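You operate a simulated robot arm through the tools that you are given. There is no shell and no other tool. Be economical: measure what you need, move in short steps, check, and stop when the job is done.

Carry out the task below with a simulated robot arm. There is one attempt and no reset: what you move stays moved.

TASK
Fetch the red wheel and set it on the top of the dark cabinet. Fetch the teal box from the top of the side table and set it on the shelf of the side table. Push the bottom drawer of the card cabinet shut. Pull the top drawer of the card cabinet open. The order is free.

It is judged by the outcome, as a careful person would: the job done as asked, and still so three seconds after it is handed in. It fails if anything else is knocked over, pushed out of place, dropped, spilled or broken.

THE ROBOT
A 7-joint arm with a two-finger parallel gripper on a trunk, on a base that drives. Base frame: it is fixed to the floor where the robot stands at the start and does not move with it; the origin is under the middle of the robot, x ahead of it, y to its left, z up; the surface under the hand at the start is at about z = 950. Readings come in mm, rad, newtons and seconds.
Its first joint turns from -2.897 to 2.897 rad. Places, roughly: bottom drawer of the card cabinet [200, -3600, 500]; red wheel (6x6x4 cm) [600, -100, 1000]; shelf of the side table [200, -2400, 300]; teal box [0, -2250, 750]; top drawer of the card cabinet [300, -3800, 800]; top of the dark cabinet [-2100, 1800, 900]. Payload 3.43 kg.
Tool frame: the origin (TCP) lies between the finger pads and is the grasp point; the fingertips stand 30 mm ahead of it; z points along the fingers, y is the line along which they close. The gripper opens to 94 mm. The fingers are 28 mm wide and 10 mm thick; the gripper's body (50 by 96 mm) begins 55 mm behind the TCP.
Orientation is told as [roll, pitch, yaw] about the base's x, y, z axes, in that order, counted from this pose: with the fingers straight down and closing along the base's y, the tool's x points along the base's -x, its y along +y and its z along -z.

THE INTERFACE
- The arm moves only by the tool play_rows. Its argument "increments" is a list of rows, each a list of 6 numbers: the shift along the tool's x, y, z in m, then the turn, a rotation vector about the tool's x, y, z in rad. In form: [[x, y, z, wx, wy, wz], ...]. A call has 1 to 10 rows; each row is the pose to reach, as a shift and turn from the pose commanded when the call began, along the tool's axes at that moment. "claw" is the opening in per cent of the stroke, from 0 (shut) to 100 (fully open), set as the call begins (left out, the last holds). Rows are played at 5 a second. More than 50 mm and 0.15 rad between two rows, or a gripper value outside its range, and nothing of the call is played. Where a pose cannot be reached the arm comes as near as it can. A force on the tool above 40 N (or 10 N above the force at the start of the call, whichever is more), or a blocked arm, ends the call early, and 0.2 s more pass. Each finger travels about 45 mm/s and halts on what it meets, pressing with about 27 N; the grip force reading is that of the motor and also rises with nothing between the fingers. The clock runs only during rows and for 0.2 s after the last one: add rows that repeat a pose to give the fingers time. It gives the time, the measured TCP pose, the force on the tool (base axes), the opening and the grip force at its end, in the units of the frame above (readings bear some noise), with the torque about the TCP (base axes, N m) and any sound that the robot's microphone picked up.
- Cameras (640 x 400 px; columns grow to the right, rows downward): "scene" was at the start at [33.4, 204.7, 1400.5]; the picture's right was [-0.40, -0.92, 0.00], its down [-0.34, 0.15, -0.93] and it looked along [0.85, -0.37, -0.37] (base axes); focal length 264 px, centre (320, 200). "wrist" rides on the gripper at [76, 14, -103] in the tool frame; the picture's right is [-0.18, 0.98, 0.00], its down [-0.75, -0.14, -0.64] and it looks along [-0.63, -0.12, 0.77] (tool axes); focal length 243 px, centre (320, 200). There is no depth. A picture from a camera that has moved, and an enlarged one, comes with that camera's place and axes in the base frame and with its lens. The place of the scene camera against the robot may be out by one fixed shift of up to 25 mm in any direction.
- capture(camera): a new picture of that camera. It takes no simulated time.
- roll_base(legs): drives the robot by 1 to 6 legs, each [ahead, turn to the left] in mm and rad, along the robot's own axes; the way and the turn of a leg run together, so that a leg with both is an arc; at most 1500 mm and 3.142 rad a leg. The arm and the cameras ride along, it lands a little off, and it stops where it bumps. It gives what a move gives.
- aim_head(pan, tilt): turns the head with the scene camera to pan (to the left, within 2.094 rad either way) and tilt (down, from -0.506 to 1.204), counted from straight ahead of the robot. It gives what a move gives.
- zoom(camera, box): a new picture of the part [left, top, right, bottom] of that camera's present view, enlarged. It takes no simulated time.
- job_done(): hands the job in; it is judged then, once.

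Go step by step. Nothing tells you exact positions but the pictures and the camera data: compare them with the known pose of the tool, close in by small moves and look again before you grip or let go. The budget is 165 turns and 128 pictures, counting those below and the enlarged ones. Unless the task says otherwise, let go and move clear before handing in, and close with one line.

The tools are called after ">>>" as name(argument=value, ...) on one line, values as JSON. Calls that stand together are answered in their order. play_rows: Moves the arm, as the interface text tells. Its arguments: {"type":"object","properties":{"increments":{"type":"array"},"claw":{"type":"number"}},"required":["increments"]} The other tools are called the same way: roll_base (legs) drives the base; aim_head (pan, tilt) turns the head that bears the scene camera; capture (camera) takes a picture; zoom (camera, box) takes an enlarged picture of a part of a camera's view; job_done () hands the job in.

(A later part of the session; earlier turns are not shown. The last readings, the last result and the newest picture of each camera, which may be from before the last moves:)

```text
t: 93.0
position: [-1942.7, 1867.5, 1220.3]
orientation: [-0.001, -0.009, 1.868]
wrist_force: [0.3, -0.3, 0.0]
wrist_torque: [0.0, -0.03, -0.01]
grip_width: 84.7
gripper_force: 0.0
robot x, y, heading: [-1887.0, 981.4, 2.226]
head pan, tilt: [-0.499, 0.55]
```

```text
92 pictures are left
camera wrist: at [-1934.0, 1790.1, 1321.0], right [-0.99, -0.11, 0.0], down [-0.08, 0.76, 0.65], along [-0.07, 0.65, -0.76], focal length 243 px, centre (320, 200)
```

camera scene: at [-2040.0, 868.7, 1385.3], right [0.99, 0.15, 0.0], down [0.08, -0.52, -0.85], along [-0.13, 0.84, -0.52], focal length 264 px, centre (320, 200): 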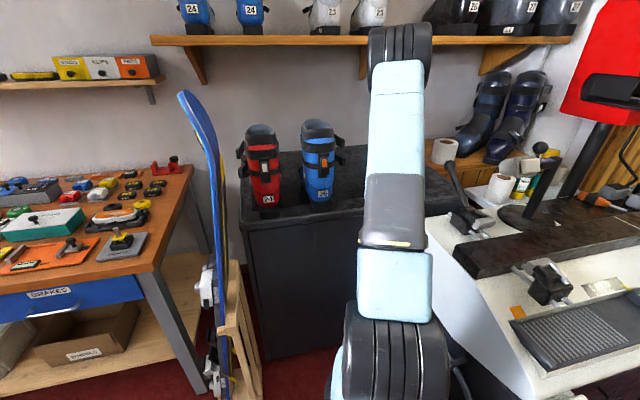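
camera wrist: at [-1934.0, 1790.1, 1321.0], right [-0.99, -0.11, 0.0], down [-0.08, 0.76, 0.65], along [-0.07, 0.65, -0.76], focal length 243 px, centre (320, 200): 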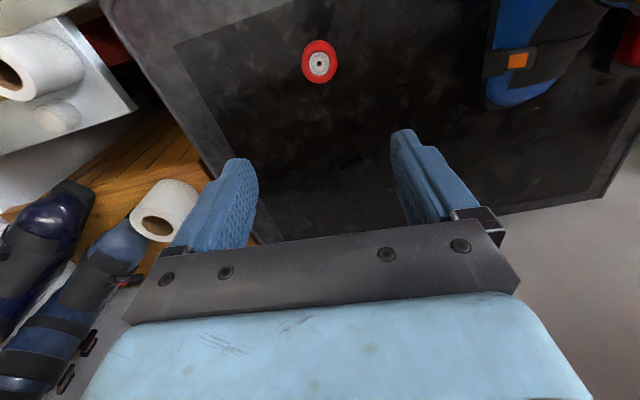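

The wheel stands on the cabinet top. Now I'll draw the arm back in, then leave the gap and go round the west side of the cardboard box towards the side table.

>>> play_rows(increments=[[0.037, 0.032, 0, 0, 0, -0.03], [0.074, 0.064, 0, 0, 0, -0.06], [0.111, 0.096, 0, 0, 0, -0.09], [0.148, 0.128, 0, 0, 0, -0.12], [0.185, 0.16, 0, 0, 0, -0.15], [0.222, 0.192, 0, 0, 0, -0.18], [0.259, 0.224, 0, 0, 0, -0.21], [0.296, 0.256, 0, 0, 0, -0.24], [0.333, 0.288, 0, 0, 0, -0.27], [0.37, 0.32, 0, 0, 0, -0.3]], claw=0)

>>> roll_base(legs=[[-380, 0], [0, 0.9]])

>>> roll_base(legs=[[0, 0.4], [650, 0]])

>>> aim_head(pan=1.2, tilt=0.35)

>>> capture(camera="scene")

```text
t: 95.2
position: [-2138.8, 1419.2, 1214.6]
orientation: [-0.003, -0.01, 2.168]
wrist_force: [-0.1, -0.6, -0.5]
wrist_torque: [-0.03, -0.01, 0.03]
grip_width: 0.1
gripper_force: 27.0
robot x, y, heading: [-1884.9, 985.1, 2.225]
head pan, tilt: [-0.499, 0.55]
```

```text
t: 100.2
position: [-2160.9, 755.4, 1214.9]
orientation: [-0.003, -0.01, 3.068]
wrist_force: [-0.3, 0.2, -0.6]
wrist_torque: [-0.02, -0.03, -0.02]
grip_width: 0.0
gripper_force: 27.2
robot x, y, heading: [-1658.5, 734.4, 3.12]
head pan, tilt: [-0.499, 0.55]
```

```text
t: 105.2
position: [-2727.1, 318.6, 1215.5]
orientation: [-0.004, -0.01, -2.814]
wrist_force: [-0.3, -0.3, 0.3]
wrist_torque: [0.01, 0.03, 0.02]
grip_width: 0.0
gripper_force: 27.1
robot x, y, heading: [-2256.2, 488.6, -2.767]
head pan, tilt: [-0.499, 0.55]
```

```text
t: 106.9
position: [-2728.0, 317.3, 1216.5]
orientation: [-0.004, -0.01, -2.814]
wrist_force: [-0.2, -0.5, 0.1]
wrist_torque: [0.03, 0.0, -0.01]
grip_width: 0.1
gripper_force: 27.1
robot x, y, heading: [-2254.3, 490.7, -2.76]
head pan, tilt: [1.201, 0.351]
```

```text
91 pictures are left
camera scene: at [-2102.0, 186.1, 1403.6], right [-1.0, -0.01, 0.0], down [0.0, 0.34, -0.94], along [0.01, -0.94, -0.34], focal length 264 px, centre (320, 200)
```

scene: 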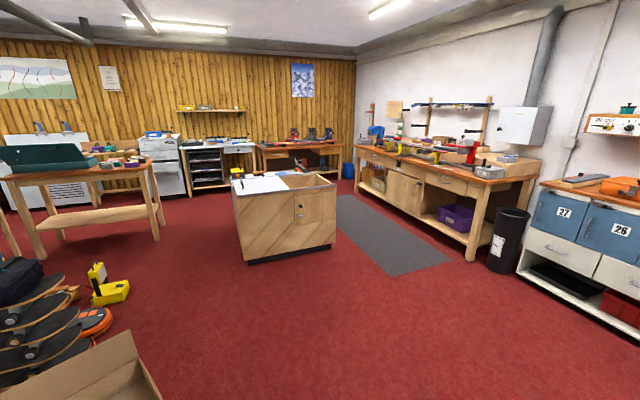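

I have a good overview now. The side table stands at about (-270..640, -2000..-2750), with some yellow gear on the floor in front of it, and the card cabinet is behind it. I'll zoom in for detail.

>>> zoom(camera="scene", box=[0, 110, 240, 260])

```text
2.67 times, centred on (120, 185) of scene
camera zoom: at [-2102.0, 186.1, 1403.6], right [-1.0, -0.01, 0.0], down [0.0, 0.34, -0.94], along [0.01, -0.94, -0.34], focal length 705 px, centre (853, 240)
```

zoom: 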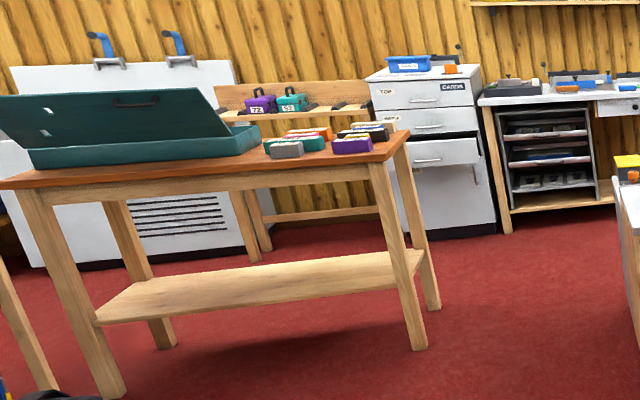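

The card cabinet shows its top drawer shut and a lower drawer standing open. I'll drive round the cardboard box in stages towards the side table.

>>> roll_base(legs=[[0, 0.5]])

>>> roll_base(legs=[[0, 0.5], [1100, 0]])

>>> roll_base(legs=[[0, 0.6]])

>>> roll_base(legs=[[0, 0.57]])

>>> aim_head(pan=0.2, tilt=0.45)

>>> capture(camera="scene")

```text
t: 108.9
position: [-2586.9, 114.4, 1215.2]
orientation: [-0.005, -0.01, -2.315]
wrist_force: [-0.4, 0.0, -0.1]
wrist_torque: [0.02, 0.01, 0.02]
grip_width: 0.0
gripper_force: 27.0
robot x, y, heading: [-2275.9, 505.3, -2.253]
head pan, tilt: [1.201, 0.351]
```

```text
t: 116.1
position: [-2560.6, -1054.6, 1216.1]
orientation: [-0.002, -0.009, -1.812]
wrist_force: [0.7, 0.0, 0.4]
wrist_torque: [-0.02, 0.02, 0.04]
grip_width: 0.0
gripper_force: 27.1
robot x, y, heading: [-2473.4, -558.0, -1.758]
head pan, tilt: [1.201, 0.351]
```

```text
t: 118.3
position: [-2267.3, -1017.6, 1217.8]
orientation: [-0.003, -0.011, -1.211]
wrist_force: [-0.7, 0.1, 0.2]
wrist_torque: [-0.01, 0.01, -0.03]
grip_width: 0.0
gripper_force: 27.5
robot x, y, heading: [-2511.7, -571.6, -1.16]
head pan, tilt: [1.201, 0.351]
```

```text
t: 120.5
position: [-2068.1, -816.7, 1217.4]
orientation: [-0.003, -0.009, -0.646]
wrist_force: [-0.2, -0.8, -0.7]
wrist_torque: [-0.01, 0.03, -0.01]
grip_width: 0.0
gripper_force: 26.3
robot x, y, heading: [-2526.2, -598.6, -0.598]
head pan, tilt: [1.201, 0.351]
```

```text
t: 121.8
position: [-2068.8, -818.2, 1218.7]
orientation: [-0.004, -0.009, -0.645]
wrist_force: [0.0, 0.4, 0.0]
wrist_torque: [0.0, 0.0, -0.02]
grip_width: 0.1
gripper_force: 26.8
robot x, y, heading: [-2523.9, -596.8, -0.595]
head pan, tilt: [0.201, 0.45]
```

```text
89 pictures are left
camera scene: at [-2345.9, -417.5, 1394.4], right [-0.38, -0.92, 0.0], down [-0.4, 0.17, -0.9], along [0.83, -0.35, -0.44], focal length 264 px, centre (320, 200)
```

scene: 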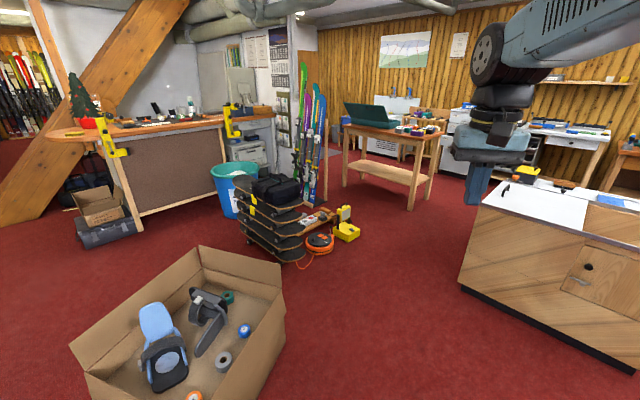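

The way is clear. I'll drive to the corridor mouth north-west of the side table, then down to beside it.

>>> roll_base(legs=[[0, 0.04], [1500, 0], [110, 0], [0, -0.46]])

>>> aim_head(pan=0.5, tilt=0.5)

>>> capture(camera="scene")

```text
t: 132.1
position: [-821.9, -1846.9, 1218.9]
orientation: [-0.002, -0.01, -1.068]
wrist_force: [-1.0, 0.3, 0.1]
wrist_torque: [0.01, 0.0, 0.03]
grip_width: 0.2
gripper_force: 27.3
robot x, y, heading: [-1129.8, -1445.6, -1.017]
head pan, tilt: [0.201, 0.45]
```

```text
t: 132.8
position: [-821.1, -1847.4, 1219.0]
orientation: [-0.002, -0.009, -1.068]
wrist_force: [0.3, 0.8, -0.3]
wrist_torque: [0.03, 0.0, -0.01]
grip_width: 0.0
gripper_force: 26.7
robot x, y, heading: [-1124.8, -1446.4, -1.018]
head pan, tilt: [0.499, 0.499]
```

```text
88 pictures are left
camera scene: at [-869.0, -1331.7, 1389.9], right [-0.5, -0.87, 0.0], down [-0.42, 0.24, -0.88], along [0.76, -0.44, -0.48], focal length 264 px, centre (320, 200)
```

scene: 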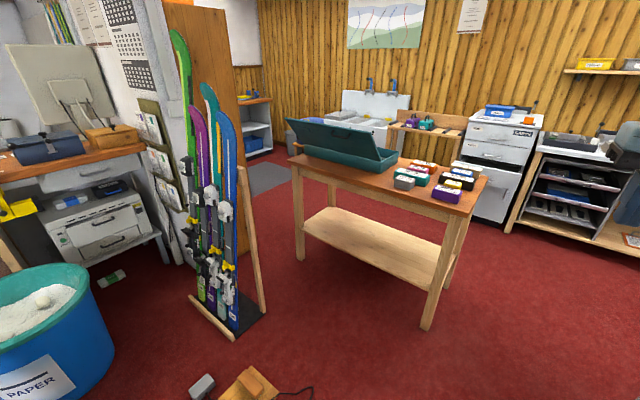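

I'll zoom in on the small boxes on the table.

>>> zoom(camera="scene", box=[280, 100, 520, 250])

```text
2.67 times, centred on (400, 175) of scene
camera zoom: at [-869.0, -1331.7, 1389.9], right [-0.5, -0.87, 0.0], down [-0.42, 0.24, -0.88], along [0.76, -0.44, -0.48], focal length 705 px, centre (107, 267)
```

zoom: 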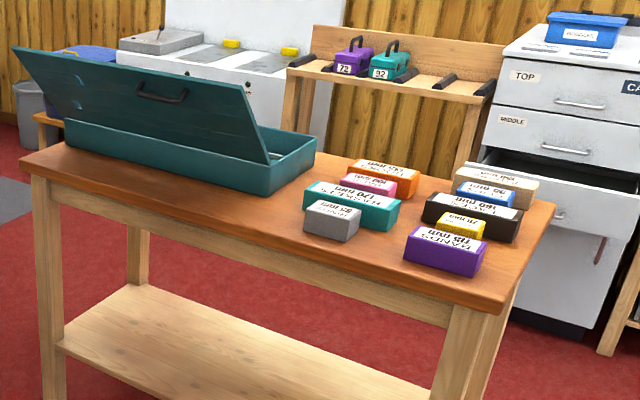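

The teal box lies behind the small grey one, with its long side along the table. My plan is to stand at the table's west end facing along it, pick the box with a tilted tool, and set it on the shelf through that open end. I'm driving there now.

>>> roll_base(legs=[[0, -0.16], [1250, 0]])

>>> roll_base(legs=[[0, 0.8]])

>>> roll_base(legs=[[0, 0.74]])

>>> aim_head(pan=0, tilt=0.6)

>>> capture(camera="scene")

>>> capture(camera="wrist")

```text
t: 140.0
position: [-403.1, -3048.8, 1219.0]
orientation: [-0.003, -0.011, -1.225]
wrist_force: [0.4, -0.4, -1.1]
wrist_torque: [0.0, 0.01, -0.04]
grip_width: 0.0
gripper_force: 26.8
robot x, y, heading: [-643.4, -2609.5, -1.172]
head pan, tilt: [0.499, 0.499]
```

```text
t: 142.9
position: [-151.1, -2733.8, 1218.8]
orientation: [-0.003, -0.011, -0.406]
wrist_force: [0.3, 0.1, 0.5]
wrist_torque: [0.01, -0.04, 0.02]
grip_width: 0.0
gripper_force: 26.7
robot x, y, heading: [-636.2, -2600.1, -0.403]
head pan, tilt: [0.499, 0.499]
stopped in leg 1: the robot was blocked; the commanded pose is now the measured one
```

```text
t: 143.7
position: [-150.6, -2733.0, 1220.1]
orientation: [-0.004, -0.01, -0.402]
wrist_force: [0.2, 0.0, 0.4]
wrist_torque: [-0.01, 0.01, -0.03]
grip_width: 0.2
gripper_force: 26.1
robot x, y, heading: [-638.3, -2599.5, -0.394]
head pan, tilt: [0.499, 0.499]
stopped in leg 1: the robot was blocked; the commanded pose is now the measured one
```

```text
t: 144.6
position: [-150.4, -2732.7, 1219.5]
orientation: [-0.004, -0.011, -0.401]
wrist_force: [0.0, 0.0, 0.4]
wrist_torque: [-0.01, 0.02, 0.03]
grip_width: 0.0
gripper_force: 26.9
robot x, y, heading: [-635.0, -2599.0, -0.399]
head pan, tilt: [0.0, 0.6]
```

```text
86 pictures are left
camera scene: at [-505.3, -2408.0, 1380.8], right [-0.39, -0.92, 0.0], down [-0.52, 0.22, -0.82], along [0.76, -0.32, -0.57], focal length 264 px, centre (320, 200)
```

scene: 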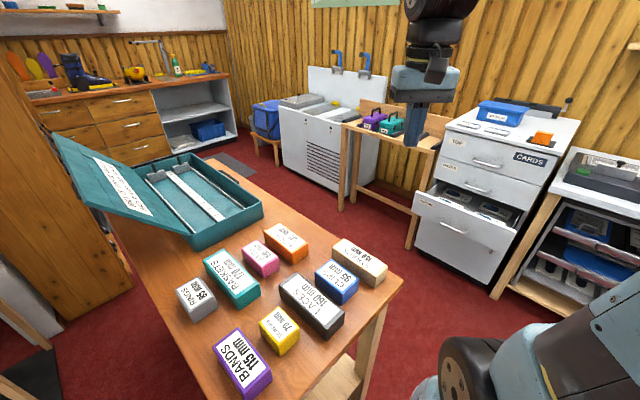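

```text
85 pictures are left
camera wrist: at [-216.4, -2689.3, 1321.2], right [0.55, 0.83, 0.0], down [0.63, -0.42, 0.65], along [0.54, -0.36, -0.76], focal length 243 px, centre (320, 200)
```

wrist: 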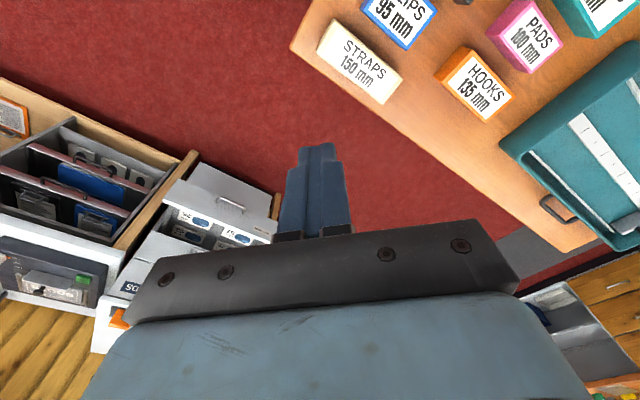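

The base corner met the table's west end because I was a little too close. I'll back off 110 mm and finish the turn.

>>> roll_base(legs=[[-110, 0], [0, 0.76]])

>>> capture(camera="scene")

>>> capture(camera="wrist")

```text
t: 145.2
position: [-151.5, -2734.2, 1221.1]
orientation: [-0.004, -0.011, -0.401]
wrist_force: [-0.3, 0.2, 0.8]
wrist_torque: [0.0, 0.02, 0.01]
grip_width: 0.0
gripper_force: 27.2
robot x, y, heading: [-635.6, -2602.4, -0.401]
head pan, tilt: [0.0, 0.6]
stopped in leg 1: the robot was blocked; the commanded pose is now the measured one
```

```text
84 pictures are left
camera scene: at [-505.4, -2408.0, 1380.8], right [-0.39, -0.92, 0.0], down [-0.52, 0.22, -0.82], along [0.76, -0.32, -0.57], focal length 264 px, centre (320, 200)
```

scene: 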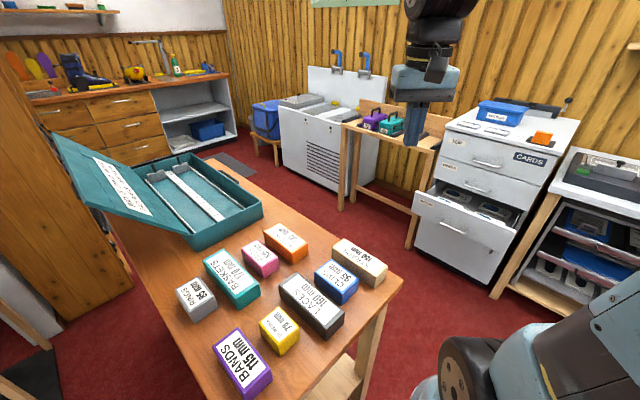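

```text
83 pictures are left
camera wrist: at [-216.5, -2689.5, 1322.0], right [0.55, 0.83, 0.0], down [0.63, -0.42, 0.65], along [0.54, -0.36, -0.76], focal length 243 px, centre (320, 200)
```

wrist: 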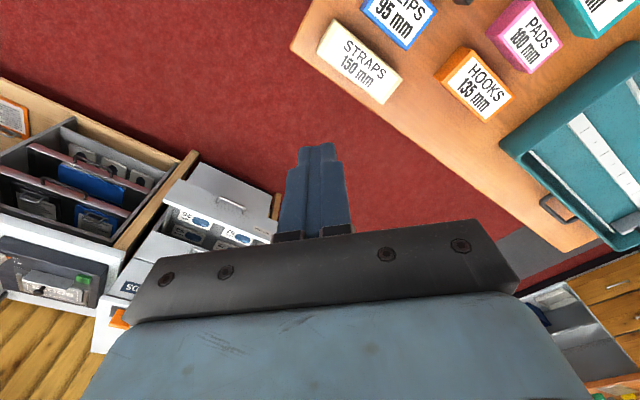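

Backing is blocked too, so something is close behind. I'll look around the base.

>>> aim_head(pan=2.09, tilt=1.0)

>>> capture(camera="scene")

>>> aim_head(pan=-2.09, tilt=0.9)

>>> capture(camera="scene")

>>> aim_head(pan=0.3, tilt=1.2)

>>> capture(camera="scene")

```text
t: 147.2
position: [-150.1, -2734.2, 1220.2]
orientation: [-0.005, -0.01, -0.399]
wrist_force: [0.0, 0.4, 0.2]
wrist_torque: [0.01, -0.02, 0.01]
grip_width: 0.1
gripper_force: 26.7
robot x, y, heading: [-635.5, -2600.8, -0.396]
head pan, tilt: [2.089, 1.0]
```

```text
82 pictures are left
camera scene: at [-594.8, -2304.3, 1348.8], right [0.99, 0.12, 0.0], down [0.1, -0.84, -0.54], along [-0.06, 0.54, -0.84], focal length 264 px, centre (320, 200)
```

scene: 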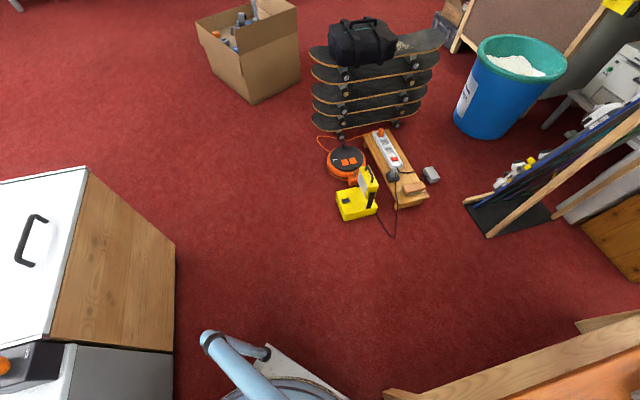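

```text
t: 150.6
position: [-150.0, -2733.5, 1221.2]
orientation: [-0.003, -0.012, -0.402]
wrist_force: [-0.2, -0.7, 0.2]
wrist_torque: [0.01, 0.01, 0.01]
grip_width: 0.1
gripper_force: 27.2
robot x, y, heading: [-633.2, -2596.5, -0.401]
head pan, tilt: [-2.089, 0.901]
```

```text
81 pictures are left
camera scene: at [-646.8, -2419.2, 1356.1], right [-0.61, 0.8, 0.0], down [0.62, 0.47, -0.62], along [-0.49, -0.38, -0.78], focal length 264 px, centre (320, 200)
```

scene: 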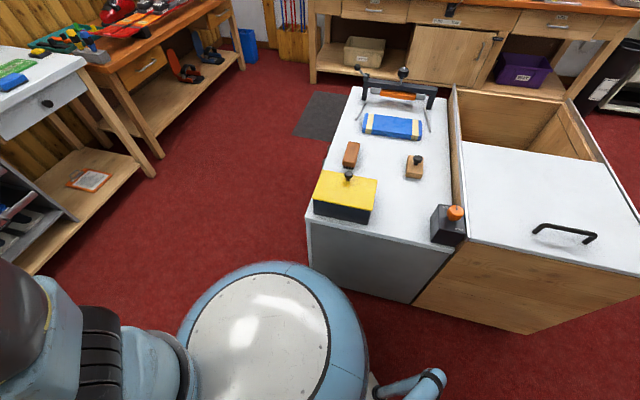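

```text
t: 152.8
position: [-150.4, -2734.1, 1221.4]
orientation: [-0.002, -0.012, -0.402]
wrist_force: [-0.2, -1.0, 0.4]
wrist_torque: [0.0, 0.0, 0.0]
grip_width: 0.4
gripper_force: 27.5
robot x, y, heading: [-636.5, -2598.9, -0.401]
head pan, tilt: [0.3, 1.201]
```

```text
80 pictures are left
camera scene: at [-531.1, -2379.1, 1336.2], right [-0.1, -0.99, 0.0], down [-0.93, 0.1, -0.36], along [0.36, -0.04, -0.93], focal length 264 px, centre (320, 200)
```

scene: 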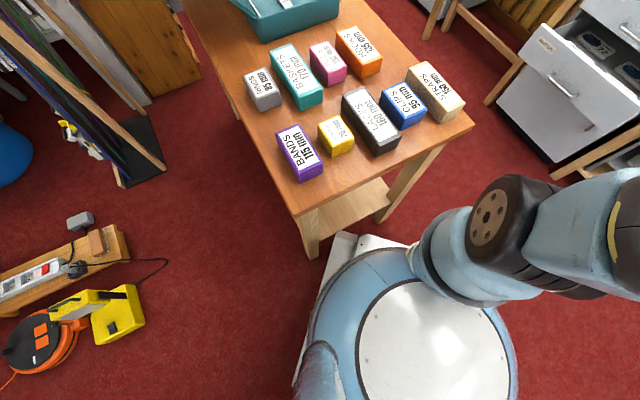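

The gap between the table and the island is too tight to turn in. I'll undo the turn, back out the way I came, turn round in the open, then reverse into the gap with the table on the robot's right.

>>> roll_base(legs=[[0, -0.77]])

```text
t: 155.5
position: [-382.7, -3034.8, 1221.5]
orientation: [-0.003, -0.01, -1.178]
wrist_force: [-0.5, 0.9, 0.0]
wrist_torque: [-0.01, 0.02, -0.01]
grip_width: 0.2
gripper_force: 27.1
robot x, y, heading: [-595.6, -2585.2, -1.17]
head pan, tilt: [0.3, 1.201]
```

>>> roll_base(legs=[[-1050, 0]])

>>> aim_head(pan=1.0, tilt=0.7)

>>> capture(camera="scene")

```text
t: 160.9
position: [-790.7, -2074.1, 1220.9]
orientation: [-0.004, -0.01, -1.183]
wrist_force: [0.4, 0.1, 0.0]
wrist_torque: [0.02, -0.01, 0.01]
grip_width: 0.0
gripper_force: 27.0
robot x, y, heading: [-1002.6, -1626.4, -1.173]
head pan, tilt: [0.3, 1.201]
```

```text
t: 162.0
position: [-790.8, -2075.1, 1222.2]
orientation: [-0.002, -0.01, -1.184]
wrist_force: [-0.2, 0.0, 0.4]
wrist_torque: [-0.02, -0.01, 0.0]
grip_width: 0.0
gripper_force: 27.1
robot x, y, heading: [-1000.4, -1623.1, -1.178]
head pan, tilt: [1.0, 0.7]
```

```text
79 pictures are left
camera scene: at [-712.4, -1504.5, 1372.1], right [-0.17, -0.98, 0.0], down [-0.63, 0.11, -0.76], along [0.75, -0.13, -0.64], focal length 264 px, centre (320, 200)
```

scene: 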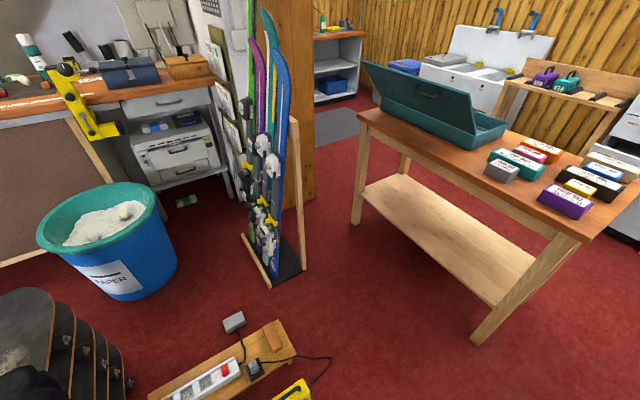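

The table hasn't moved. I'll turn round here in four short calls.

>>> roll_base(legs=[[0, 0.78]])

>>> roll_base(legs=[[0, 0.78]])

>>> roll_base(legs=[[0, 0.78]])

>>> roll_base(legs=[[0, 0.77]])

>>> aim_head(pan=-2.09, tilt=0.6)

>>> capture(camera="scene")

```text
t: 164.7
position: [-533.9, -1797.4, 1220.9]
orientation: [-0.004, -0.01, -0.407]
wrist_force: [-0.4, 0.1, 0.5]
wrist_torque: [0.0, 0.01, -0.02]
grip_width: 0.0
gripper_force: 26.6
robot x, y, heading: [-1013.7, -1657.6, -0.403]
head pan, tilt: [1.0, 0.7]
```

```text
t: 167.4
position: [-577.6, -1417.4, 1222.9]
orientation: [-0.005, -0.011, 0.375]
wrist_force: [-0.1, 0.6, -0.6]
wrist_torque: [0.0, -0.03, 0.0]
grip_width: 0.0
gripper_force: 27.2
robot x, y, heading: [-1012.3, -1668.9, 0.385]
head pan, tilt: [1.0, 0.7]
```

```text
t: 170.1
position: [-876.8, -1184.2, 1222.1]
orientation: [-0.002, -0.011, 1.148]
wrist_force: [0.5, -0.2, -0.1]
wrist_torque: [0.0, 0.01, -0.01]
grip_width: 0.0
gripper_force: 27.2
robot x, y, heading: [-976.1, -1685.2, 1.154]
head pan, tilt: [1.0, 0.7]
```

```text
t: 172.8
position: [-1257.6, -1257.6, 1223.0]
orientation: [-0.004, -0.011, 1.931]
wrist_force: [0.0, -0.9, 0.5]
wrist_torque: [0.04, 0.02, 0.0]
grip_width: 0.0
gripper_force: 26.6
robot x, y, heading: [-938.3, -1672.6, 1.926]
head pan, tilt: [1.0, 0.7]
```

```text
t: 175.4
position: [-1257.6, -1257.3, 1224.1]
orientation: [-0.004, -0.01, 1.929]
wrist_force: [0.7, 0.3, -0.2]
wrist_torque: [0.01, -0.02, 0.0]
grip_width: 0.0
gripper_force: 27.3
robot x, y, heading: [-935.6, -1668.9, 1.925]
head pan, tilt: [-2.089, 0.6]
```

```text
78 pictures are left
camera scene: at [-1038.3, -1833.1, 1380.8], right [-0.16, -0.99, 0.0], down [-0.56, 0.09, -0.83], along [0.81, -0.13, -0.56], focal length 264 px, centre (320, 200)
```

scene: 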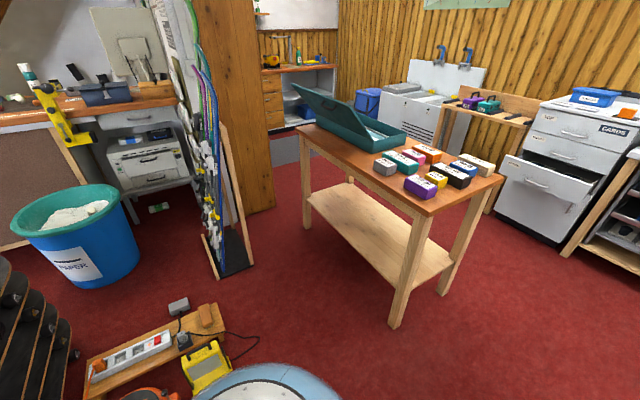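

I'm lined up. I'll reverse into the gap beside the table with a small trim turn.

>>> roll_base(legs=[[0, -0.045], [-700, 0]])

>>> aim_head(pan=-1.8, tilt=0.8)

>>> capture(camera="scene")

```text
t: 179.8
position: [-1023.0, -1910.1, 1223.0]
orientation: [-0.004, -0.008, 1.884]
wrist_force: [0.1, -0.3, -0.4]
wrist_torque: [-0.02, 0.02, -0.01]
grip_width: 0.0
gripper_force: 26.9
robot x, y, heading: [-720.9, -2334.0, 1.888]
head pan, tilt: [-2.089, 0.6]
```

```text
t: 180.6
position: [-1023.1, -1912.3, 1224.3]
orientation: [-0.003, -0.01, 1.884]
wrist_force: [0.8, 0.0, 1.3]
wrist_torque: [-0.02, 0.02, -0.03]
grip_width: 0.0
gripper_force: 27.0
robot x, y, heading: [-719.3, -2333.6, 1.883]
head pan, tilt: [-1.799, 0.799]
```

```text
77 pictures are left
camera scene: at [-835.4, -2470.2, 1364.0], right [0.08, -1.0, 0.0], down [-0.71, -0.06, -0.7], along [0.7, 0.06, -0.72], focal length 264 px, centre (320, 200)
```

scene: 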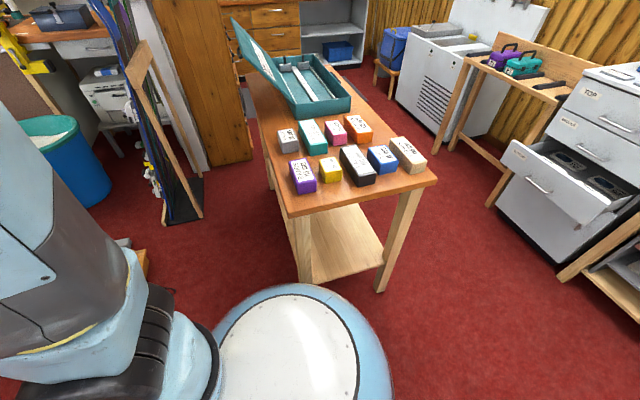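

The table's end is open above the shelf, as I need. I'll reverse the remaining 280 mm.

>>> roll_base(legs=[[-280, 0]])

>>> aim_head(pan=-1.5, tilt=0.8)

>>> capture(camera="scene")

```text
t: 182.5
position: [-939.7, -2178.4, 1225.2]
orientation: [-0.005, -0.011, 1.888]
wrist_force: [-0.3, 0.1, 0.3]
wrist_torque: [0.01, 0.02, 0.02]
grip_width: 0.0
gripper_force: 27.6
robot x, y, heading: [-636.0, -2599.1, 1.882]
head pan, tilt: [-1.799, 0.799]
```

```text
t: 183.3
position: [-937.7, -2177.6, 1225.5]
orientation: [-0.004, -0.012, 1.887]
wrist_force: [-1.0, -0.4, -0.9]
wrist_torque: [-0.01, 0.01, -0.01]
grip_width: 0.1
gripper_force: 27.1
robot x, y, heading: [-635.6, -2600.1, 1.885]
head pan, tilt: [-1.499, 0.799]
```

```text
76 pictures are left
camera scene: at [-754.8, -2713.0, 1364.0], right [0.38, -0.93, 0.0], down [-0.66, -0.27, -0.7], along [0.65, 0.26, -0.72], focal length 264 px, centre (320, 200)
```

scene: 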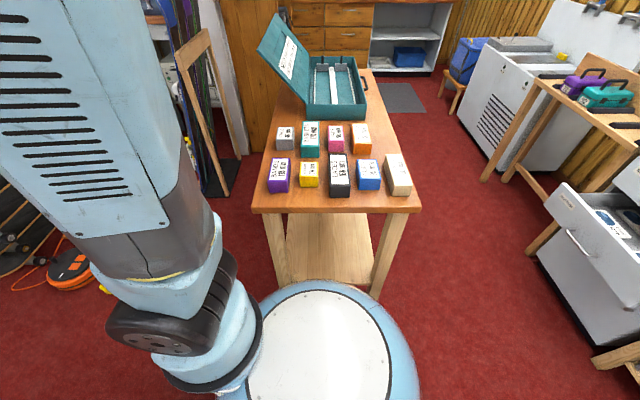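

This view is straight along the table: the teal box is second from the left in the far row. Reaching the low shelf needs more stand-off, so I'll shift the robot about 190 mm west with an S-move.

>>> roll_base(legs=[[0, 0.3], [780, 0], [0, -0.25], [-760, 0]])

>>> aim_head(pan=-1.5, tilt=0.8)

>>> capture(camera="scene")

```text
t: 187.9
position: [-1428.5, -1756.2, 1230.5]
orientation: [-0.002, -0.025, 2.202]
wrist_force: [2.2, -2.1, 1.9]
wrist_torque: [0.22, 0.2, 0.02]
grip_width: 0.0
gripper_force: 26.6
robot x, y, heading: [-958.8, -2023.5, 2.221]
head pan, tilt: [-1.499, 0.799]
stopped in leg 2: the robot was blocked; the commanded pose is now the measured one
```

```text
t: 188.5
position: [-1430.3, -1754.2, 1228.9]
orientation: [-0.002, -0.02, 2.202]
wrist_force: [0.6, 0.0, 0.6]
wrist_torque: [0.03, 0.02, 0.0]
grip_width: 0.0
gripper_force: 27.5
robot x, y, heading: [-959.4, -2023.5, 2.221]
head pan, tilt: [-1.499, 0.799]
```

```text
75 pictures are left
camera scene: at [-1039.4, -2170.6, 1364.0], right [0.66, -0.75, 0.0], down [-0.54, -0.47, -0.7], along [0.52, 0.46, -0.72], focal length 264 px, centre (320, 200)
```

scene: 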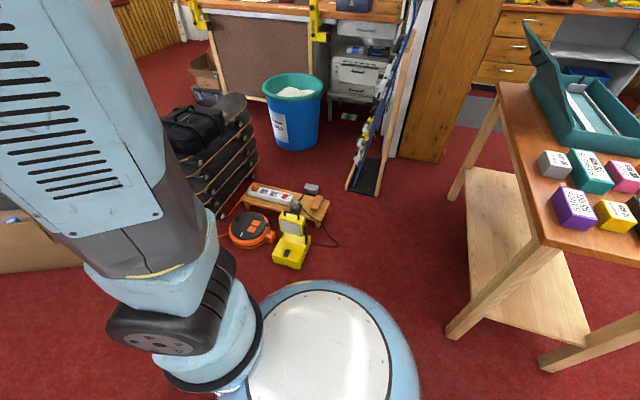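

The left front corner touched the island's edge. I'll back off slightly, straighten and reverse in along that side.

>>> roll_base(legs=[[-40, 0], [0, -0.33], [-640, 0]])

>>> aim_head(pan=-1.5, tilt=0.8)

>>> capture(camera="scene")

```text
t: 193.8
position: [-1091.3, -2256.3, 1228.4]
orientation: [0.001, -0.02, 1.871]
wrist_force: [0.7, 0.5, -0.1]
wrist_torque: [0.0, 0.0, 0.0]
grip_width: 0.0
gripper_force: 27.4
robot x, y, heading: [-732.0, -2661.2, 1.891]
head pan, tilt: [-1.499, 0.799]
```

```text
t: 194.4
position: [-1091.3, -2255.8, 1228.9]
orientation: [-0.001, -0.018, 1.873]
wrist_force: [0.4, 0.5, 0.2]
wrist_torque: [0.03, -0.01, -0.03]
grip_width: 0.0
gripper_force: 27.0
robot x, y, heading: [-732.9, -2660.5, 1.892]
head pan, tilt: [-1.499, 0.799]
```

```text
74 pictures are left
camera scene: at [-850.7, -2774.3, 1364.0], right [0.38, -0.92, 0.0], down [-0.66, -0.27, -0.7], along [0.64, 0.27, -0.72], focal length 264 px, centre (320, 200)
```

scene: 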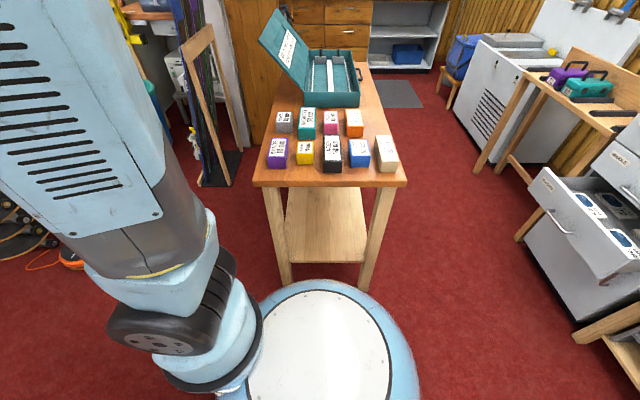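

I'm in position, with the box about 780 mm off to the robot's right. I'll swing the hand round from the front to the table side on an arc at travel height.

>>> play_rows(increments=[[-0.0175, -0.044, 0, 0, 0, 0.069], [-0.031, -0.0897, 0, 0, 0, 0.139], [-0.0407, -0.1363, 0, 0, 0, 0.208], [-0.0461, -0.1836, 0, 0, 0, 0.278], [-0.0474, -0.2312, 0, 0, 0, 0.347], [-0.0445, -0.2787, 0, 0, 0, 0.416], [-0.0375, -0.3258, 0, 0, 0, 0.486], [-0.0263, -0.372, 0, 0, 0, 0.555], [-0.011, -0.417, 0, 0, 0, 0.625], [0.008, -0.4607, 0, 0, 0, 0.694]])

```text
t: 196.6
position: [-647.7, -2125.6, 1227.9]
orientation: [0.011, -0.016, 1.177]
wrist_force: [-0.4, 0.3, 0.0]
wrist_torque: [0.02, 0.02, 0.0]
grip_width: 0.0
gripper_force: 27.1
robot x, y, heading: [-728.8, -2661.4, 1.89]
head pan, tilt: [-1.499, 0.799]
```

>>> play_rows(increments=[[-0.0093, -0.0467, 0, 0, 0, 0.069], [-0.0145, -0.0941, 0, 0, 0, 0.139], [-0.0154, -0.1418, 0, 0, 0, 0.208], [-0.0122, -0.1894, 0, 0, 0, 0.278], [-0.0048, -0.2365, 0, 0, 0, 0.347], [0.0067, -0.2827, 0, 0, 0, 0.416], [0.0224, -0.3278, 0, 0, 0, 0.486], [0.0418, -0.3714, 0, 0, 0, 0.555], [0.0649, -0.413, 0, 0, 0, 0.625], [0.0917, -0.4525, 0, 0, 0, 0.694]], claw=100)

>>> capture(camera="wrist")

>>> capture(camera="scene")

```text
t: 198.8
position: [-265.9, -2385.6, 1222.8]
orientation: [0.019, -0.007, 0.483]
wrist_force: [0.1, 1.1, 0.0]
wrist_torque: [-0.02, -0.04, -0.03]
grip_width: 94.0
gripper_force: 0.0
robot x, y, heading: [-729.8, -2660.9, 1.892]
head pan, tilt: [-1.499, 0.799]
```

```text
73 pictures are left
camera wrist: at [-339.5, -2410.0, 1323.8], right [-0.29, 0.96, 0.02], down [0.73, 0.21, 0.64], along [0.61, 0.2, -0.77], focal length 243 px, centre (320, 200)
```

wrist: 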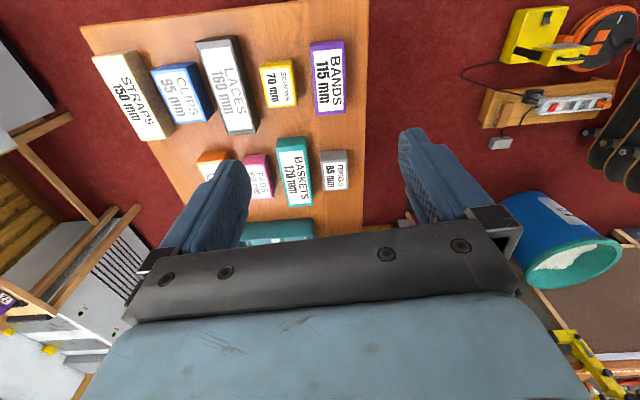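

```text
72 pictures are left
camera scene: at [-851.0, -2774.1, 1363.9], right [0.38, -0.92, 0.0], down [-0.66, -0.27, -0.7], along [0.64, 0.27, -0.72], focal length 264 px, centre (320, 200)
```

scene: 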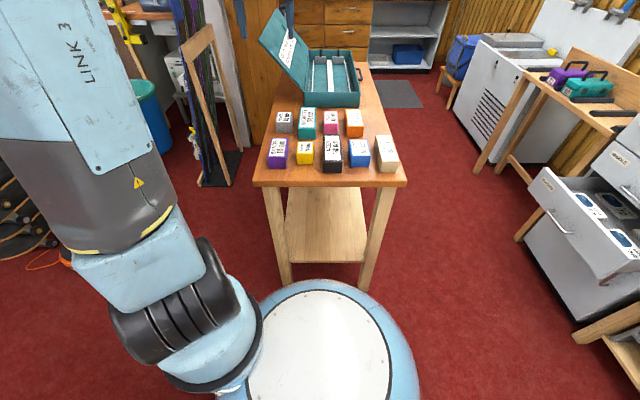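

The hand is over the table and the teal BASKETS box is about 180 x 60 mm, with gaps of about 26 mm either side. I'll zoom to measure heights and gaps.

>>> zoom(camera="scene", box=[240, 90, 420, 202])

>>> zoom(camera="wrist", box=[200, 100, 400, 225])

```text
3.56 times, centred on (330, 146) of scene
camera zoom: at [-851.0, -2774.1, 1363.9], right [0.38, -0.92, 0.0], down [-0.66, -0.27, -0.7], along [0.64, 0.27, -0.72], focal length 940 px, centre (284, 392)
```

zoom: 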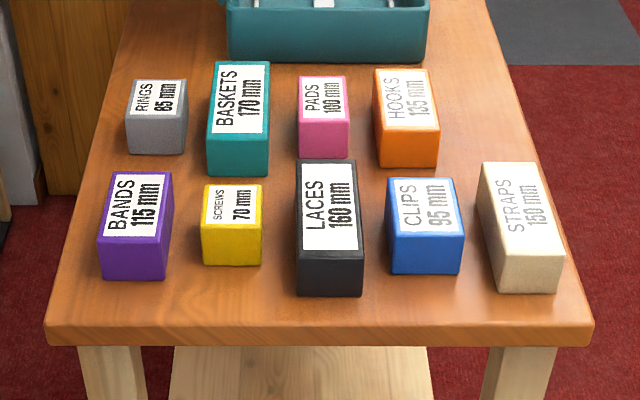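

```text
3.20 times, centred on (300, 162) of wrist
camera zoom: at [-339.5, -2410.0, 1323.8], right [-0.29, 0.96, 0.02], down [0.73, 0.21, 0.64], along [0.61, 0.2, -0.77], focal length 776 px, centre (384, 320)
```

zoom: 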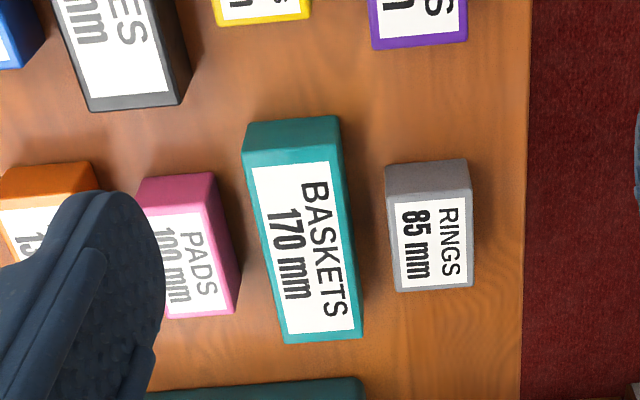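

Measured: the box top is at z = 850, its centre at about (-5, -2361), its axis near 0.36 rad, and it is 50 mm high. I'll move near it, align the yaw, then tilt the tool about 41 degrees.

>>> play_rows(increments=[[-0.03, -0.017, 0.02, 0.004, 0, 0.025], [-0.06, -0.034, 0.045, 0.008, 0, 0.05], [-0.092, -0.051, 0.07, 0.012, 0, 0.075], [-0.125, -0.07, 0.096, 0.015, 0, 0.1], [-0.158, -0.088, 0.123, 0.019, 0, 0.123], [-0.158, -0.088, 0.123, 0.019, 0, 0.123]], claw=85)

>>> play_rows(increments=[[0, 0, 0, 0, -0.12, 0], [0, 0, 0, 0, -0.24, 0], [0, 0, 0, 0, -0.36, 0], [0, 0, 0, 0, -0.48, 0], [0, 0, 0, 0, -0.6, 0], [0, 0, 0, 0, -0.72, 0], [0, 0, 0, 0, -0.72, 0]])

>>> capture(camera="wrist")

>>> capture(camera="scene")

```text
t: 200.2
position: [-84.6, -2387.5, 1098.6]
orientation: [0.0, -0.005, 0.361]
wrist_force: [-0.2, -0.2, 0.4]
wrist_torque: [-0.01, -0.01, -0.03]
grip_width: 80.1
gripper_force: 0.1
robot x, y, heading: [-732.9, -2660.9, 1.894]
head pan, tilt: [-1.499, 0.799]
```

```text
t: 201.8
position: [-85.3, -2387.3, 1098.9]
orientation: [0.0, -0.725, 0.36]
wrist_force: [-0.6, -0.2, 0.3]
wrist_torque: [-0.04, 0.03, 0.02]
grip_width: 79.9
gripper_force: 0.1
robot x, y, heading: [-730.2, -2662.2, 1.886]
head pan, tilt: [-1.499, 0.799]
```

```text
69 pictures are left
camera wrist: at [-207.7, -2417.3, 1124.7], right [-0.22, 0.97, 0.12], down [0.18, -0.08, 0.98], along [0.96, 0.24, -0.16], focal length 243 px, centre (320, 200)
```

wrist: 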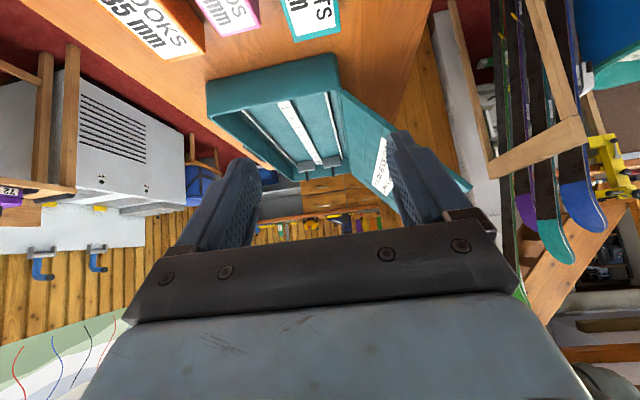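

```text
68 pictures are left
camera scene: at [-850.5, -2774.3, 1364.0], right [0.38, -0.92, 0.0], down [-0.66, -0.27, -0.7], along [0.64, 0.27, -0.72], focal length 264 px, centre (320, 200)
```

scene: 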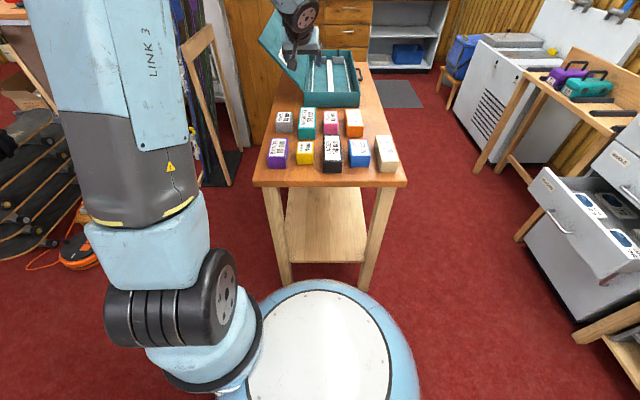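

The tilt is right, but in this pose the wrist camera side faces the table. I'll check the hand's underside clearance.

>>> aim_head(pan=-1.45, tilt=0.45)

>>> zoom(camera="scene", box=[200, 60, 440, 210])

```text
t: 202.6
position: [-85.0, -2386.8, 1098.8]
orientation: [-0.001, -0.726, 0.36]
wrist_force: [0.5, 0.4, -0.1]
wrist_torque: [-0.02, -0.02, -0.01]
grip_width: 80.1
gripper_force: 0.0
robot x, y, heading: [-732.2, -2662.3, 1.892]
head pan, tilt: [-1.45, 0.45]
```

```text
2.67 times, centred on (320, 135) of scene
camera zoom: at [-842.0, -2766.0, 1394.3], right [0.43, -0.9, 0.0], down [-0.39, -0.19, -0.9], along [0.81, 0.38, -0.44], focal length 705 px, centre (320, 373)
```

zoom: 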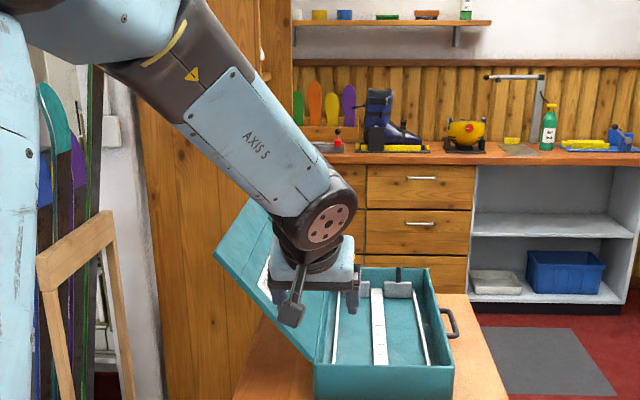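

The wrist camera is a small block that should just clear the boxes if I grip slightly beyond the centre. I'll move to the pre-grasp point 120 mm back along the tool axis and look.

>>> play_rows(increments=[[0.024, -0.001, 0.034, 0, 0, 0], [0.048, -0.002, 0.069, 0, 0, 0], [0.072, -0.003, 0.103, 0, 0, 0], [0.096, -0.004, 0.138, 0, 0, 0], [0.096, -0.004, 0.138, 0, 0, 0]])

>>> capture(camera="wrist")

>>> zoom(camera="scene", box=[200, 150, 440, 300])

```text
t: 203.8
position: [-65.4, -2384.7, 931.4]
orientation: [-0.002, -0.726, 0.362]
wrist_force: [0.4, 0.0, -0.5]
wrist_torque: [-0.02, 0.04, -0.02]
grip_width: 79.9
gripper_force: 0.1
robot x, y, heading: [-728.6, -2662.2, 1.888]
head pan, tilt: [-1.45, 0.45]
```

```text
66 pictures are left
camera wrist: at [-187.4, -2413.7, 956.6], right [-0.22, 0.97, 0.12], down [0.18, -0.08, 0.98], along [0.96, 0.24, -0.16], focal length 243 px, centre (320, 200)
```

wrist: 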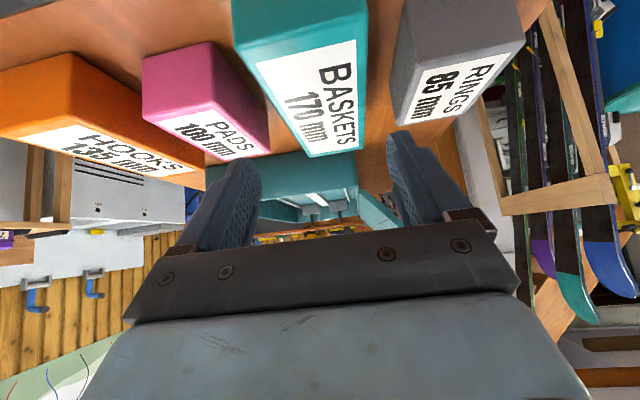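

```text
2.67 times, centred on (320, 225) of scene
camera zoom: at [-842.0, -2766.1, 1394.4], right [0.43, -0.9, 0.0], down [-0.39, -0.19, -0.9], along [0.81, 0.38, -0.44], focal length 705 px, centre (320, 133)
```

zoom: 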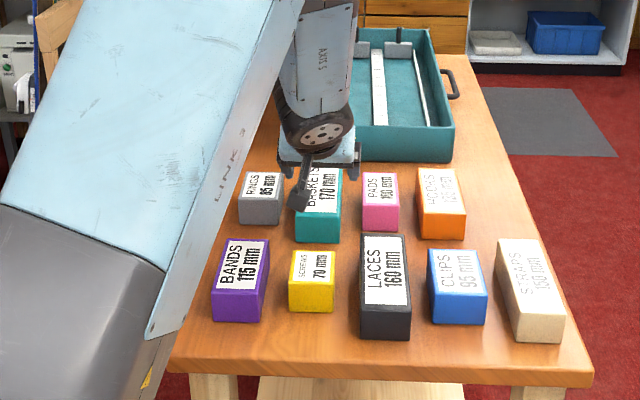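

The box sits between the fingers, about 4 mm off laterally. I'll correct that and advance 85 mm along the axis, then check the finger gaps.

>>> play_rows(increments=[[0, 0.0038, 0.02, 0, 0, 0], [0, 0.0038, 0.045, 0, 0, 0], [0, 0.0038, 0.07, 0, 0, 0], [0, 0.0038, 0.085, 0, 0, 0], [0, 0.0038, 0.085, 0, 0, 0]])

>>> capture(camera="wrist")

>>> zoom(camera="scene", box=[240, 180, 400, 280])

```text
t: 205.0
position: [-14.4, -2359.9, 868.9]
orientation: [0.0, -0.723, 0.36]
wrist_force: [-0.1, -0.3, 0.2]
wrist_torque: [0.02, 0.04, -0.03]
grip_width: 80.1
gripper_force: 0.0
robot x, y, heading: [-732.5, -2661.0, 1.889]
head pan, tilt: [-1.45, 0.45]
```

```text
64 pictures are left
camera wrist: at [-136.5, -2390.0, 893.5], right [-0.22, 0.97, 0.12], down [0.18, -0.08, 0.98], along [0.96, 0.24, -0.16], focal length 243 px, centre (320, 200)
```

wrist: 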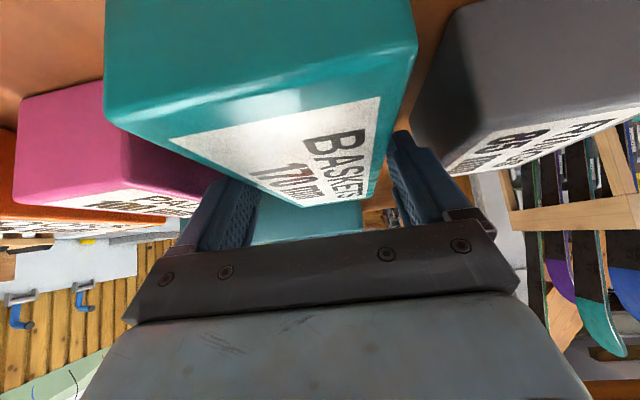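

```text
4.00 times, centred on (320, 230) of scene
camera zoom: at [-841.9, -2766.1, 1394.4], right [0.43, -0.9, 0.0], down [-0.39, -0.19, -0.9], along [0.81, 0.38, -0.44], focal length 1058 px, centre (320, 80)
```

zoom: 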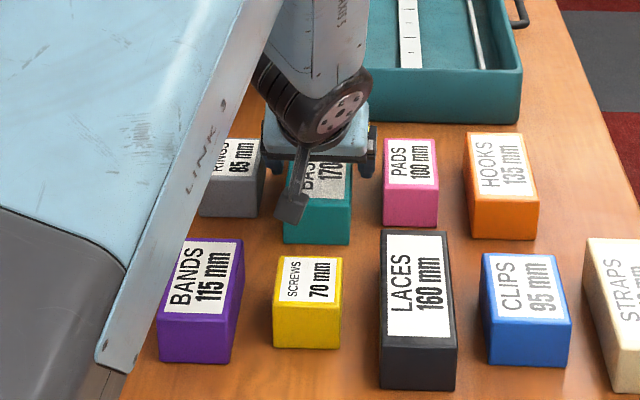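

The fingers straddle the box, whose top is nearer z = 862. I'll go another 23 mm along the axis, trim 2 mm sideways, then close.

>>> play_rows(increments=[[0, -0.002, 0.01, 0, 0, 0], [0, -0.002, 0.018, 0, 0, 0], [0, -0.002, 0.023, 0, 0, 0], [0, -0.002, 0.023, 0, 0, 0]])

>>> capture(camera="wrist")

```text
t: 206.0
position: [1.8, -2356.7, 851.7]
orientation: [0.0, -0.725, 0.363]
wrist_force: [-1.2, 0.1, 4.2]
wrist_torque: [0.12, 0.04, 0.11]
grip_width: 80.0
gripper_force: 0.0
robot x, y, heading: [-732.9, -2661.8, 1.888]
head pan, tilt: [-1.45, 0.45]
```

```text
62 pictures are left
camera wrist: at [-121.6, -2386.8, 877.3], right [-0.22, 0.97, 0.12], down [0.18, -0.08, 0.98], along [0.96, 0.24, -0.16], focal length 243 px, centre (320, 200)
```

wrist: 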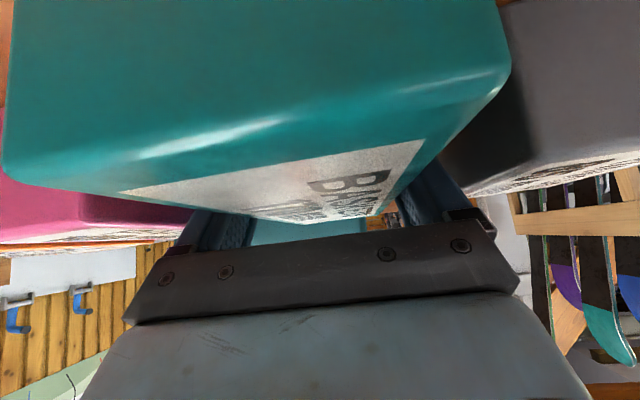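

A light 4 N of contact shows, so I'm deep enough. I'll close the fingers.

>>> play_rows(increments=[[0, 0, -0.002, 0, 0, 0], [0, 0, -0.002, 0, 0, 0], [0, 0, -0.002, 0, 0, 0], [0, 0, -0.002, 0, 0, 0], [0, 0, -0.002, 0, 0, 0]], claw=0)

```text
t: 207.2
position: [-0.9, -2358.6, 853.4]
orientation: [0.003, -0.725, 0.361]
wrist_force: [0.5, 0.1, 0.3]
wrist_torque: [0.01, -0.05, -0.01]
grip_width: 68.4
gripper_force: 26.9
robot x, y, heading: [-735.9, -2663.2, 1.891]
head pan, tilt: [-1.45, 0.45]
```

It's gripped at 68 mm. I'll lift straight up and check.

>>> play_rows(increments=[[-0.0066, 0, -0.0075, 0, 0, 0], [-0.0199, 0, -0.0224, 0, 0, 0], [-0.0398, 0, -0.0449, 0, 0, 0], [-0.0663, 0, -0.0748, 0, 0, 0], [-0.0928, 0, -0.1047, 0, 0, 0], [-0.1061, 0, -0.1197, 0, 0, 0]])

>>> capture(camera="wrist")

>>> capture(camera="scene")

```text
t: 208.6
position: [-1.2, -2357.1, 1011.8]
orientation: [0.0, -0.723, 0.362]
wrist_force: [-0.3, -0.3, -2.7]
wrist_torque: [-0.02, 0.01, 0.03]
grip_width: 68.2
gripper_force: 26.8
robot x, y, heading: [-735.9, -2659.1, 1.888]
head pan, tilt: [-1.45, 0.45]
```

```text
61 pictures are left
camera wrist: at [-123.4, -2387.6, 1037.9], right [-0.22, 0.97, 0.12], down [0.18, -0.08, 0.98], along [0.96, 0.24, -0.16], focal length 243 px, centre (320, 200)
```

wrist: 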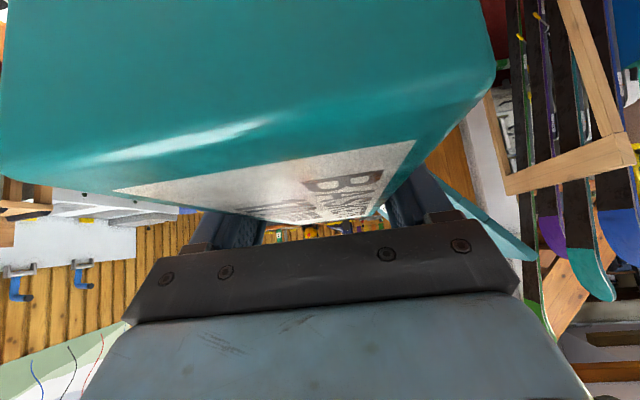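

```text
60 pictures are left
camera scene: at [-841.6, -2766.0, 1394.4], right [0.43, -0.9, 0.0], down [-0.39, -0.19, -0.9], along [0.81, 0.38, -0.44], focal length 264 px, centre (320, 200)
```

scene: 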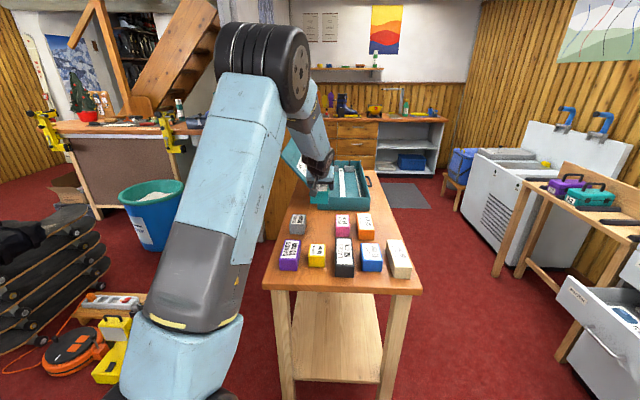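

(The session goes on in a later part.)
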